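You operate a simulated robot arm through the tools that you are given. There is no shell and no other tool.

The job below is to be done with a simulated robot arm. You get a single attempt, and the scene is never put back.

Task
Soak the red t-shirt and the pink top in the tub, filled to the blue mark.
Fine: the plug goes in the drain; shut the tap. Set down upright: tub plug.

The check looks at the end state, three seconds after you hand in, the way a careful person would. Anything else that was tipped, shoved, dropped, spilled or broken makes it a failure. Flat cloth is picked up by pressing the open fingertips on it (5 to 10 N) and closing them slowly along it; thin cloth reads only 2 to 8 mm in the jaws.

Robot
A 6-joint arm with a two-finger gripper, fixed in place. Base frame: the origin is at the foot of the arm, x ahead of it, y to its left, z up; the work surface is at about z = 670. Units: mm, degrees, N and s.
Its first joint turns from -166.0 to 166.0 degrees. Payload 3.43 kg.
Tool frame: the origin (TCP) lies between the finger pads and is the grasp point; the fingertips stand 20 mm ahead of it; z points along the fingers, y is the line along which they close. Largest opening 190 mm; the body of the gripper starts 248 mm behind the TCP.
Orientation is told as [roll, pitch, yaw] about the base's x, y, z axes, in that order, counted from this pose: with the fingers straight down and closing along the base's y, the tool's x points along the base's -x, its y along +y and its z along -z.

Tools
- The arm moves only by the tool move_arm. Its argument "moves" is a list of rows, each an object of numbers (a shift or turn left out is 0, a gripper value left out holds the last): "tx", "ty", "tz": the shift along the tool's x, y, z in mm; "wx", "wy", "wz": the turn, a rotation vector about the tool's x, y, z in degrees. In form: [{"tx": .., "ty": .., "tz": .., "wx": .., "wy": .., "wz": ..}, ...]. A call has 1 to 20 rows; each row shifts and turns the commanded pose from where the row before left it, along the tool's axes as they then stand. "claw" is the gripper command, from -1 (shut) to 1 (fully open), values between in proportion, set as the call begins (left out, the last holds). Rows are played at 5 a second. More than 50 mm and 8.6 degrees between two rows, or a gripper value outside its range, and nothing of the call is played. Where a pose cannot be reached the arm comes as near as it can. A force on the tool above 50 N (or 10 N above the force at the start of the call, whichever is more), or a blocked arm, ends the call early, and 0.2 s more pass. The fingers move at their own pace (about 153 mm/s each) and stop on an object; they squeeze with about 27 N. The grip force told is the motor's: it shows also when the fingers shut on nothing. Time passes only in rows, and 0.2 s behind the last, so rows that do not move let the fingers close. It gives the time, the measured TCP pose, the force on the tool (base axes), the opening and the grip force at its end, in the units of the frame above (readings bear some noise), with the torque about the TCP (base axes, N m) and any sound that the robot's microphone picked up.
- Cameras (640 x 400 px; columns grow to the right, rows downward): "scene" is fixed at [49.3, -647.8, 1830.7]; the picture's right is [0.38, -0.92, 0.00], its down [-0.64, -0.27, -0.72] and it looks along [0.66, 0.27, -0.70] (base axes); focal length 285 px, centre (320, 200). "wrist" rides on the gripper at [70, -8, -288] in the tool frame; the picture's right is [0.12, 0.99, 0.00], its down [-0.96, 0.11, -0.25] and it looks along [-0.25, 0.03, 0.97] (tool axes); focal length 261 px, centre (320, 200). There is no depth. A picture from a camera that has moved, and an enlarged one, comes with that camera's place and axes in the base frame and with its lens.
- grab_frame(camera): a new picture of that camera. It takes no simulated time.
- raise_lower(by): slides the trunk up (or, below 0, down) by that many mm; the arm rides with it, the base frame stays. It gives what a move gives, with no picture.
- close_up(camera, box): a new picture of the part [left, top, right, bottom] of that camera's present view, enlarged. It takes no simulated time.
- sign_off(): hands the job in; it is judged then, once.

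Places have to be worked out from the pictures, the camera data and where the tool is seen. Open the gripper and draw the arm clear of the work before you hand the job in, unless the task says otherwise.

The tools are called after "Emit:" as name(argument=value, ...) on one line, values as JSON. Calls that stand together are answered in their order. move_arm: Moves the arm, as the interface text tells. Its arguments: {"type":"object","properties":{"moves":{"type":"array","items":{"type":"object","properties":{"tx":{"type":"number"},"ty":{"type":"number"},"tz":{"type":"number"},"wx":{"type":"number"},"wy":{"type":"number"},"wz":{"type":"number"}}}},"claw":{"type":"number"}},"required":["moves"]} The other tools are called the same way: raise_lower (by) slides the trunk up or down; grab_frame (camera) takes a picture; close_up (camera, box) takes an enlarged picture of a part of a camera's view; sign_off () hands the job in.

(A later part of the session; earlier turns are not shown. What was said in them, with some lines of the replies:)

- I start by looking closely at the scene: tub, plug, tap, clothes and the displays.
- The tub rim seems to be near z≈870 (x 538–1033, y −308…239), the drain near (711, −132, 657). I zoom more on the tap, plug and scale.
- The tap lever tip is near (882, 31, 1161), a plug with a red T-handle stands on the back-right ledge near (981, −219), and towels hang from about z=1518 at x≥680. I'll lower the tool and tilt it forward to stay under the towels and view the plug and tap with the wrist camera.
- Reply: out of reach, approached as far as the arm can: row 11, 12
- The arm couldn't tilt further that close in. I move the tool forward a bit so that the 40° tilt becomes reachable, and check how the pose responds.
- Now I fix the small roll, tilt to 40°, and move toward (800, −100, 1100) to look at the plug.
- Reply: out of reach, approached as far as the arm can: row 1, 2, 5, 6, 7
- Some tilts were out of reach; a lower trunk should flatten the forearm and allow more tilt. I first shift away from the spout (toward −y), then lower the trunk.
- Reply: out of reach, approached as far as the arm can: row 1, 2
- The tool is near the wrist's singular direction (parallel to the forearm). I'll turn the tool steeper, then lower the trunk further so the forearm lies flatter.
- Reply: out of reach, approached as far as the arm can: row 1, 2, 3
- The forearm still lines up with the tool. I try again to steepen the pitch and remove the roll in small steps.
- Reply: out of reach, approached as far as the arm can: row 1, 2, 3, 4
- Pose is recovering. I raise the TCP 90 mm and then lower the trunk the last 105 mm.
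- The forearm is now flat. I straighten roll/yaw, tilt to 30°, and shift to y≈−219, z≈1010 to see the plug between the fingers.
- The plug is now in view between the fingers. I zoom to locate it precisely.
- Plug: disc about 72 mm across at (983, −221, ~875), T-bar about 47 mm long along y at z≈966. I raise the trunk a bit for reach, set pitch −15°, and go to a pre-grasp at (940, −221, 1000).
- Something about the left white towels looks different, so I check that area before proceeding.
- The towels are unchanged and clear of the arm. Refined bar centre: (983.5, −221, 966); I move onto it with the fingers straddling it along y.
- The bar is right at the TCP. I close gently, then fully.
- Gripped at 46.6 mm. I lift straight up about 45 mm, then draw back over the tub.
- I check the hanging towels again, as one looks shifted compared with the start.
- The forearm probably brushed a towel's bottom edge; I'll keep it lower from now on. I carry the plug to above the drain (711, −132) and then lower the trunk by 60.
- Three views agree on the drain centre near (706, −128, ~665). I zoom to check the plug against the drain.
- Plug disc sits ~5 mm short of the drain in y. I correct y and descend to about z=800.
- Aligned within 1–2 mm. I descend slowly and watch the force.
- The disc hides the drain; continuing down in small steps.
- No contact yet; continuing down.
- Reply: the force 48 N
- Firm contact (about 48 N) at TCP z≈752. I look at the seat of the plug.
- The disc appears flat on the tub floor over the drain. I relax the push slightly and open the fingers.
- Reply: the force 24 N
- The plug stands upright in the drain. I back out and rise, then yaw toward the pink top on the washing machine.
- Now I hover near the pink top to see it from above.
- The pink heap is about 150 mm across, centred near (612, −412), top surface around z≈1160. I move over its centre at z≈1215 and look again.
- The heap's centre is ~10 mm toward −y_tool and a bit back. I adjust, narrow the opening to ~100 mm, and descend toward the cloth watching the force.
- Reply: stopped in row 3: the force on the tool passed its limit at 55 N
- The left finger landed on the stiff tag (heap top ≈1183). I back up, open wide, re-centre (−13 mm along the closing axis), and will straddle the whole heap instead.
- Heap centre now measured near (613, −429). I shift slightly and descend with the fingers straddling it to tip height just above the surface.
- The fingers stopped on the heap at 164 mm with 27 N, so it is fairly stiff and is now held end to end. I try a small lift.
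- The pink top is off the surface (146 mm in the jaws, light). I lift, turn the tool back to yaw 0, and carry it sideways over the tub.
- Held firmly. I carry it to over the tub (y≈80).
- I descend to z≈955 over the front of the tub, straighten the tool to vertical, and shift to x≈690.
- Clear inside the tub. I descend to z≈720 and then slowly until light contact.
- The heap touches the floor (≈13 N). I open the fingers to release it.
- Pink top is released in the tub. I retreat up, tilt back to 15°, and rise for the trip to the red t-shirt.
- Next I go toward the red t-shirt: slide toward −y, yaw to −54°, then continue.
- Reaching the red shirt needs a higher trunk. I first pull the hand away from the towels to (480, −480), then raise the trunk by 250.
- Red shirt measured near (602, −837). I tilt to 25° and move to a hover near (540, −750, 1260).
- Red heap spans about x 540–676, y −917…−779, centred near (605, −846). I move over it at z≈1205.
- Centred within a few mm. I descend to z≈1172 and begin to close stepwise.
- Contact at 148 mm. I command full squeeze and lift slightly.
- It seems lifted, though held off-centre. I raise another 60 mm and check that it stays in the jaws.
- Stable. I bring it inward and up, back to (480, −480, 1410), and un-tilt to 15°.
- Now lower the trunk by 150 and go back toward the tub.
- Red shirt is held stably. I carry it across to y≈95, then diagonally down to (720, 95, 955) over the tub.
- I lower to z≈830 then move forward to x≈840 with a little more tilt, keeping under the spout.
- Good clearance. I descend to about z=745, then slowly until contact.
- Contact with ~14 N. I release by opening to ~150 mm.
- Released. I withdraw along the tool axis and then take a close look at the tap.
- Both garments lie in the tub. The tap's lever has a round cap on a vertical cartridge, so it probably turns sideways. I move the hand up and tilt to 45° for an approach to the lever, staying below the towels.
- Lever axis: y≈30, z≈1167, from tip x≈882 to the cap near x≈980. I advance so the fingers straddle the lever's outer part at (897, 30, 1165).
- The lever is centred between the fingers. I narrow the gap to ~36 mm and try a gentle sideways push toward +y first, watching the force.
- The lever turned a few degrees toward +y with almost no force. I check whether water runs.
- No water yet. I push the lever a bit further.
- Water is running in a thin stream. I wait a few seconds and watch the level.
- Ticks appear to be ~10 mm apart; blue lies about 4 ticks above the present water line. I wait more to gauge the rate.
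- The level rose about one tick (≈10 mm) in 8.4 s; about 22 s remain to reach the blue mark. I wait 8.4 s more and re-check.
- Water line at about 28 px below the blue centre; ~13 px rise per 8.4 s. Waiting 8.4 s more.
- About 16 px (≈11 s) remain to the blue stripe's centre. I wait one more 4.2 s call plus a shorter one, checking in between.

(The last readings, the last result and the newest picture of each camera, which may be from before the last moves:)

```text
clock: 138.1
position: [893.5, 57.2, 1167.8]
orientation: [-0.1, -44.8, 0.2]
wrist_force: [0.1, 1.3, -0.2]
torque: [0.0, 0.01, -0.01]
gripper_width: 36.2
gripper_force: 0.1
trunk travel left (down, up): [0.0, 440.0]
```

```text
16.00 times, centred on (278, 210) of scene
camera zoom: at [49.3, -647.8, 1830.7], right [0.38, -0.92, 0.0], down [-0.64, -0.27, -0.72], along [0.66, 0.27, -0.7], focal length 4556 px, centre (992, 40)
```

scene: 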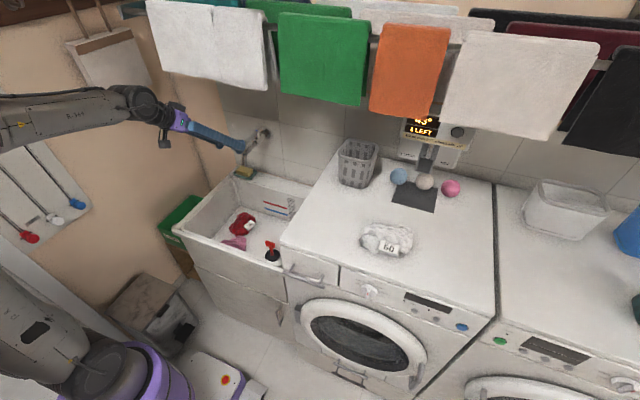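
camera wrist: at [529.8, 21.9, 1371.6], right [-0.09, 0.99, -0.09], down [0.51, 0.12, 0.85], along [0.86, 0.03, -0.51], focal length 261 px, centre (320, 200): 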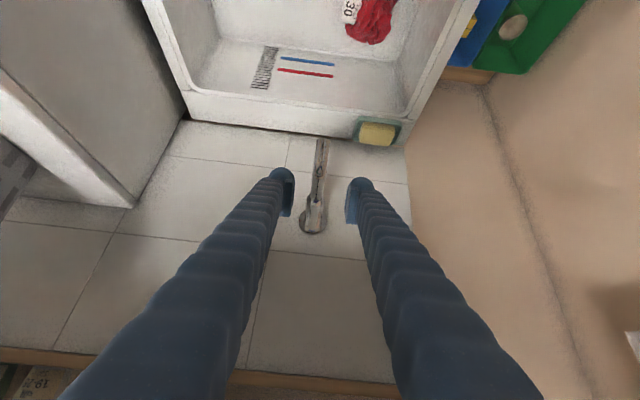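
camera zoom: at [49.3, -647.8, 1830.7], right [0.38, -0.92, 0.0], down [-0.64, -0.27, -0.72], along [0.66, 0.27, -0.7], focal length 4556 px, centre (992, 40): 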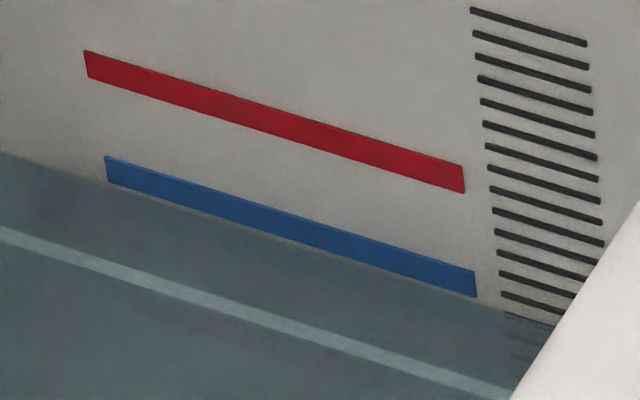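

Water now touches the lower edge of the blue stripe; stripe centre is ~6 s away. I wait 4.2 s then push the lever back to close.

Emit:
move_arm(moves=[{}, {}, {}, {}, {}, {}, {}, {}, {}, {}, {}, {}, {}, {}, {}, {}, {}, {}, {}, {}])

Emit:
close_up(camera="scene", box=[262, 200, 294, 220])

Emit:
close_up(camera="wrist", box=[270, 130, 366, 250])

```text
clock: 142.3
position: [894.2, 59.4, 1167.2]
orientation: [-0.1, -44.7, 0.2]
wrist_force: [0.8, 0.1, 0.3]
torque: [-0.02, -0.01, 0.0]
gripper_width: 35.9
gripper_force: 0.0
trunk travel left (down, up): [0.0, 440.0]
```

```text
16.00 times, centred on (278, 210) of scene
camera zoom: at [49.3, -647.8, 1830.7], right [0.38, -0.92, 0.0], down [-0.64, -0.27, -0.72], along [0.66, 0.27, -0.7], focal length 4556 px, centre (992, 40)
```

zoom: 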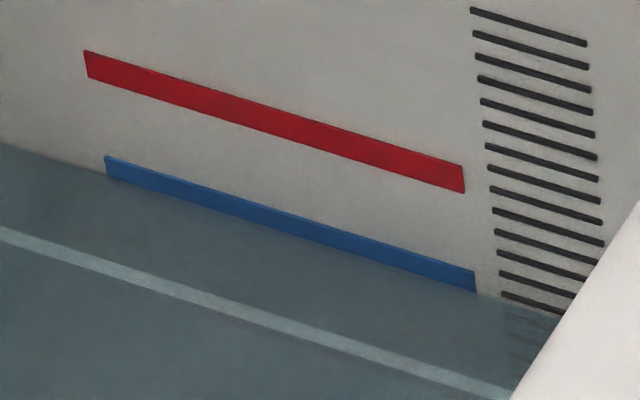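

```text
3.33 times, centred on (318, 190) of wrist
camera zoom: at [641.5, 47.8, 1321.6], right [-0.09, 0.99, -0.09], down [0.51, 0.12, 0.85], along [0.86, 0.03, -0.51], focal length 869 px, centre (327, 233)
```

zoom: 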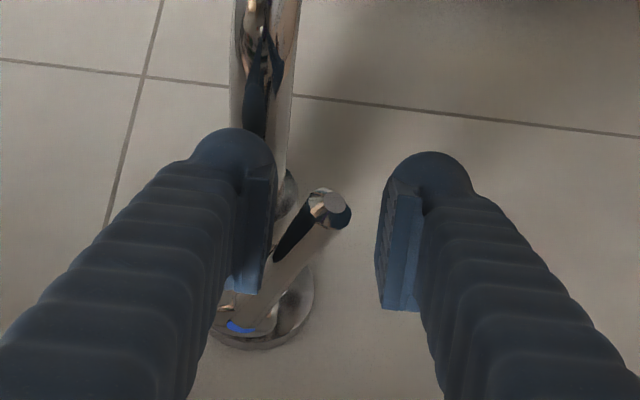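

The level is now a bit below the stripe's centre. I wait 1.2 s more and then push the lever back (−39 mm in y) to close.

Emit:
move_arm(moves=[{}, {}, {}, {}, {}, {"ty": -10}, {"ty": -10}, {"ty": -10}, {"ty": -6}, {"ty": -3}, {}])

Emit:
close_up(camera="wrist", box=[270, 130, 366, 250])

Emit:
close_up(camera="scene", box=[262, 200, 294, 220])

Emit:
close_up(camera="scene", box=[170, 130, 330, 270])

```text
clock: 144.7
position: [893.2, 18.8, 1167.5]
orientation: [-0.1, -44.9, 0.2]
wrist_force: [0.2, -0.1, 1.0]
torque: [0.02, 0.01, -0.01]
gripper_width: 36.4
gripper_force: 0.2
trunk travel left (down, up): [0.0, 440.0]
```

```text
3.33 times, centred on (318, 190) of wrist
camera zoom: at [641.1, 9.2, 1321.3], right [-0.09, 0.99, -0.08], down [0.51, 0.12, 0.85], along [0.86, 0.03, -0.51], focal length 869 px, centre (327, 233)
```

zoom: 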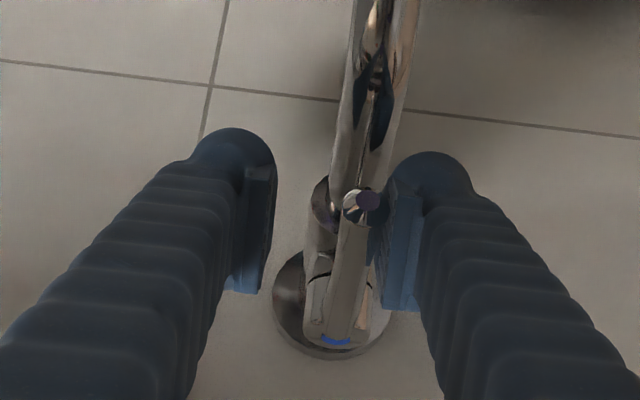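

```text
16.00 times, centred on (278, 210) of scene
camera zoom: at [49.3, -647.8, 1830.7], right [0.38, -0.92, 0.0], down [-0.64, -0.27, -0.72], along [0.66, 0.27, -0.7], focal length 4556 px, centre (992, 40)
```

zoom: 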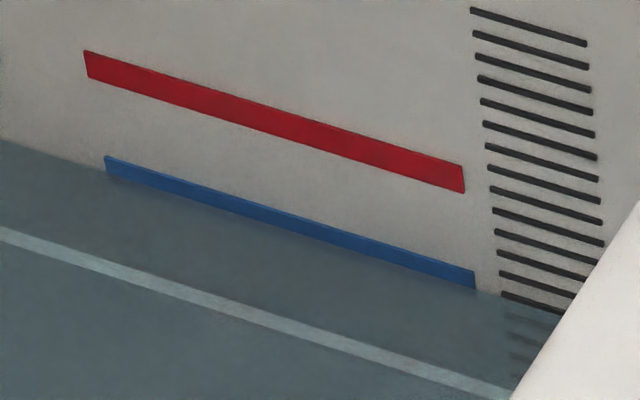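

```text
2.86 times, centred on (250, 200) of scene
camera zoom: at [49.3, -647.8, 1830.7], right [0.38, -0.92, 0.0], down [-0.64, -0.27, -0.72], along [0.66, 0.27, -0.7], focal length 814 px, centre (520, 200)
```

zoom: 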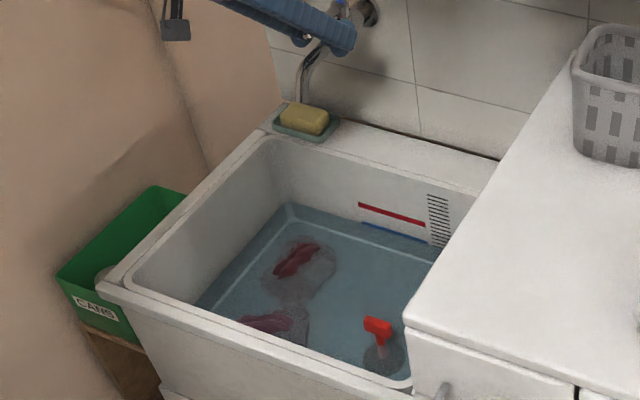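

The stream has stopped and the lever is back in line; the level stands within the blue stripe. I centre the fingers around the lever, open, and retreat along the tool axis.

Emit:
move_arm(moves=[{"ty": 5.5}, {"ty": 5.5}, {}], claw=-0.37)

Emit:
move_arm(moves=[{"tz": -25}, {"tz": -35}, {"tz": -35}, {"tz": -35}, {"tz": -35}, {}])

Emit:
close_up(camera="scene", box=[225, 120, 289, 160])

Emit:
close_up(camera="scene", box=[262, 200, 294, 220])

Emit:
grab_frame(camera="wrist")

```text
clock: 145.5
position: [894.8, 29.7, 1167.4]
orientation: [-0.2, -44.8, 0.1]
wrist_force: [0.4, -0.1, 0.0]
torque: [0.01, 0.01, -0.04]
gripper_width: 59.9
gripper_force: 0.1
trunk travel left (down, up): [0.0, 440.0]
```

```text
clock: 146.9
position: [776.7, 29.8, 1284.5]
orientation: [-0.1, -44.8, 0.2]
wrist_force: [0.1, -0.4, -0.3]
torque: [0.01, -0.02, -0.01]
gripper_width: 59.6
gripper_force: 0.0
trunk travel left (down, up): [0.0, 440.0]
```

```text
10.00 times, centred on (257, 140) of scene
camera zoom: at [49.3, -647.8, 1830.7], right [0.38, -0.92, 0.0], down [-0.64, -0.27, -0.72], along [0.66, 0.27, -0.7], focal length 2848 px, centre (950, 800)
```

zoom: 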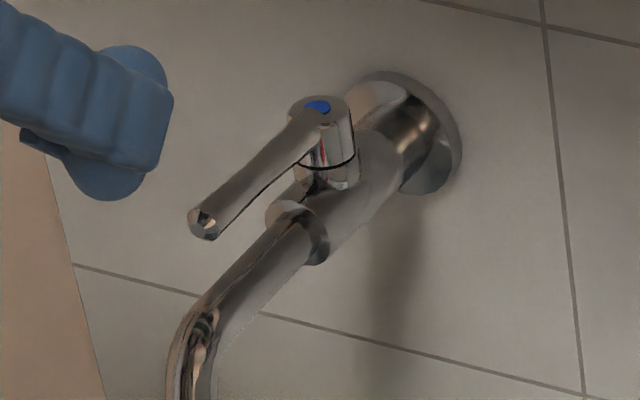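

```text
16.00 times, centred on (278, 210) of scene
camera zoom: at [49.3, -647.8, 1830.7], right [0.38, -0.92, 0.0], down [-0.64, -0.27, -0.72], along [0.66, 0.27, -0.7], focal length 4556 px, centre (992, 40)
```

zoom: 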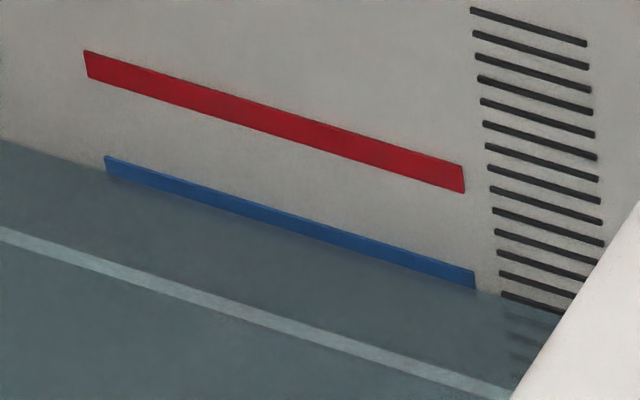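

```text
taken
camera wrist: at [524.5, 18.2, 1439.3], right [-0.09, 0.99, -0.09], down [0.51, 0.12, 0.85], along [0.86, 0.03, -0.51], focal length 261 px, centre (320, 200)
```

wrist: 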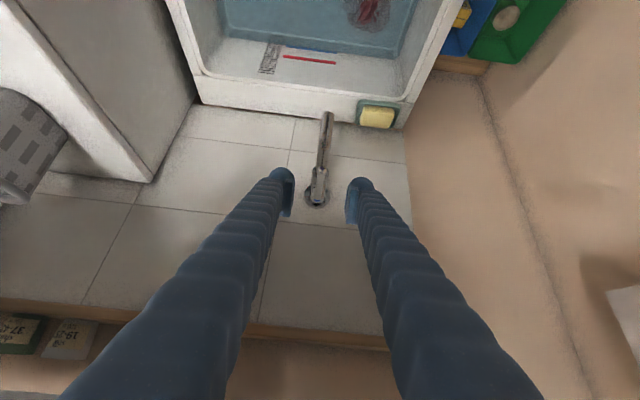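

Tap lever is exactly as at the start and the level holds. I now inspect the towel that got brushed earlier, to judge whether it was really displaced.

Emit:
close_up(camera="scene", box=[130, 0, 290, 100])

Emit:
grab_frame(camera="scene")

```text
4.00 times, centred on (210, 50) of scene
camera zoom: at [49.3, -647.8, 1830.7], right [0.38, -0.92, 0.0], down [-0.64, -0.27, -0.72], along [0.66, 0.27, -0.7], focal length 1139 px, centre (760, 800)
```

zoom: 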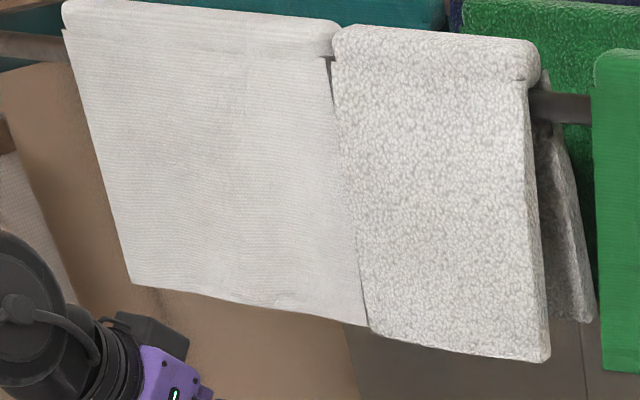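

```text
taken
```

scene: 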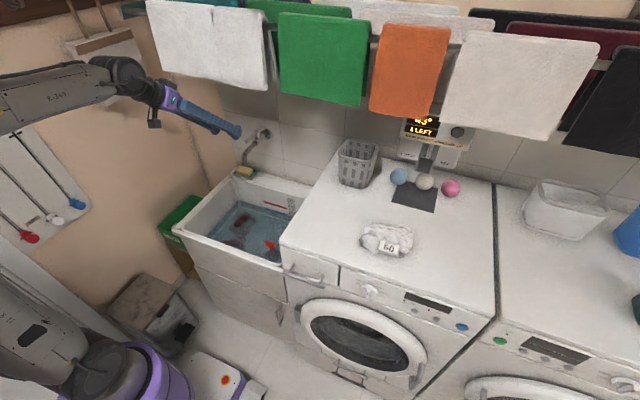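

Towel 2 is at most about a centimetre along its rail and hangs straight; trying to fix it would risk more. I draw the arm back, open the gripper fully, and then do a final check.

Emit:
move_arm(moves=[{"tx": 28.3, "tz": -28.3}, {"tx": 28.3, "tz": -28.3}, {"tx": 28.3, "tz": -28.3}, {"tx": 28.3, "tz": -28.3}, {"wy": 5}, {"wy": 5}, {"wy": 5}, {"wy": 5}, {}, {}], claw=0.6)

Emit:
grab_frame(camera="wrist")

Emit:
close_up(camera="scene", box=[170, 130, 330, 270])

Emit:
close_up(camera="scene", box=[262, 200, 294, 220])

```text
clock: 149.1
position: [617.7, 27.5, 1283.9]
orientation: [-0.1, -24.8, 0.0]
wrist_force: [0.1, -0.6, 0.7]
torque: [0.0, -0.07, -0.01]
gripper_width: 152.1
gripper_force: 0.1
trunk travel left (down, up): [0.0, 440.0]
```

```text
taken
camera wrist: at [433.3, 18.5, 1515.2], right [-0.11, 0.99, -0.05], down [0.77, 0.12, 0.63], along [0.63, 0.03, -0.78], focal length 261 px, centre (320, 200)
```

wrist: 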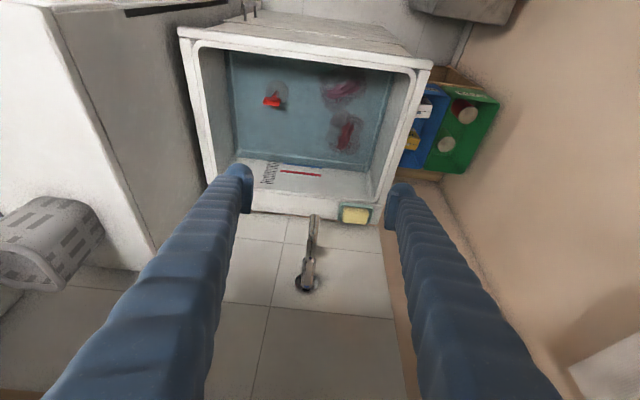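

```text
2.86 times, centred on (250, 200) of scene
camera zoom: at [49.3, -647.8, 1830.7], right [0.38, -0.92, 0.0], down [-0.64, -0.27, -0.72], along [0.66, 0.27, -0.7], focal length 814 px, centre (520, 200)
```

zoom: 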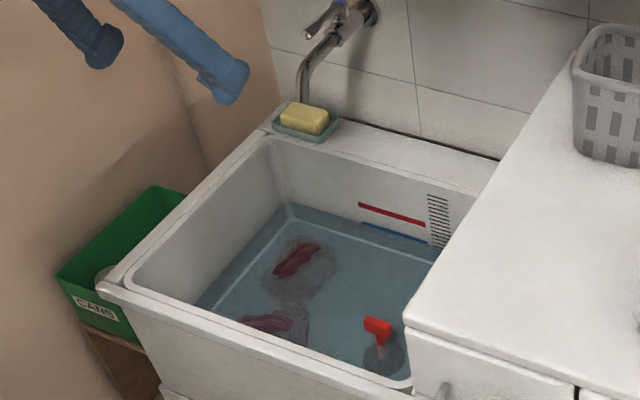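

```text
16.00 times, centred on (278, 210) of scene
camera zoom: at [49.3, -647.8, 1830.7], right [0.38, -0.92, 0.0], down [-0.64, -0.27, -0.72], along [0.66, 0.27, -0.7], focal length 4556 px, centre (992, 40)
```

zoom: 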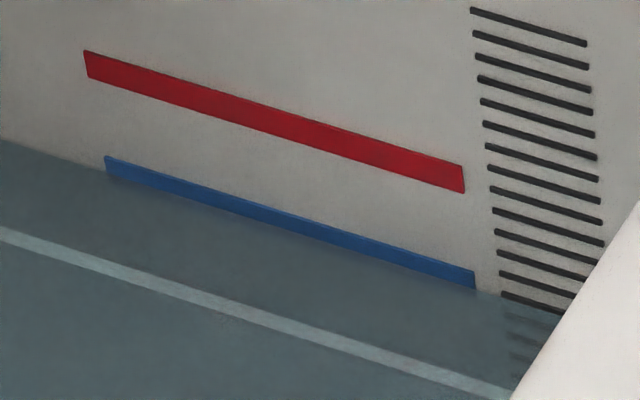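

Level steady, tap closed, plug upright, both garments in the water. One last look at the garments and the surroundings before handing in.

Emit:
close_up(camera="wrist", box=[220, 40, 412, 160])

Emit:
grab_frame(camera="scene")

```text
3.33 times, centred on (316, 100) of wrist
camera zoom: at [433.3, 18.5, 1515.2], right [-0.11, 0.99, -0.05], down [0.77, 0.12, 0.63], along [0.63, 0.03, -0.78], focal length 869 px, centre (333, 533)
```

zoom: 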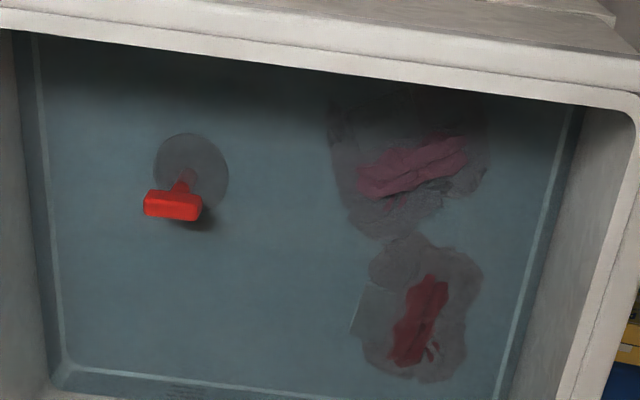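

```text
taken
```

scene: 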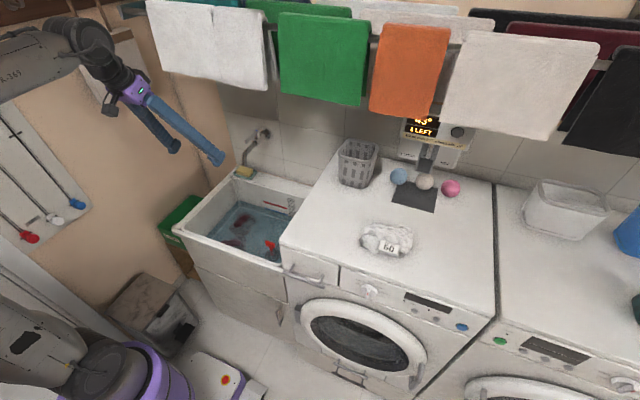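

Only the top ridges of the soaked garments stand out of the water. The plug is seated upright, the tap is shut, the gripper is open and the arm is clear, so I hand in.

Emit:
sign_off()

```text
The job is handed in.
```

I've handed the job in: the red t-shirt and the pink top are in the tub, with water up to the blue mark. One hanging towel got nudged along the way.

- **Plug:** it stands upright in the drain, and the water level held steady once the tap was off.
- **Tap:** I turned the lever back to where it started, and no water is running.
- **Water level:** it sits within the blue stripe, about 1–2 mm below its middle. The garments are taller than the water is deep, so their top folds stick out a little.
- **Hanging towel:** the arm probably brushed the second white towel on the front rail early on. It seems to have slid along the rail by roughly 1–2 cm. It still hangs straight, and I left it alone rather than risk pulling it off.

The gripper is open and the arm is clear of the tub. I saw nothing else moved or spilled.
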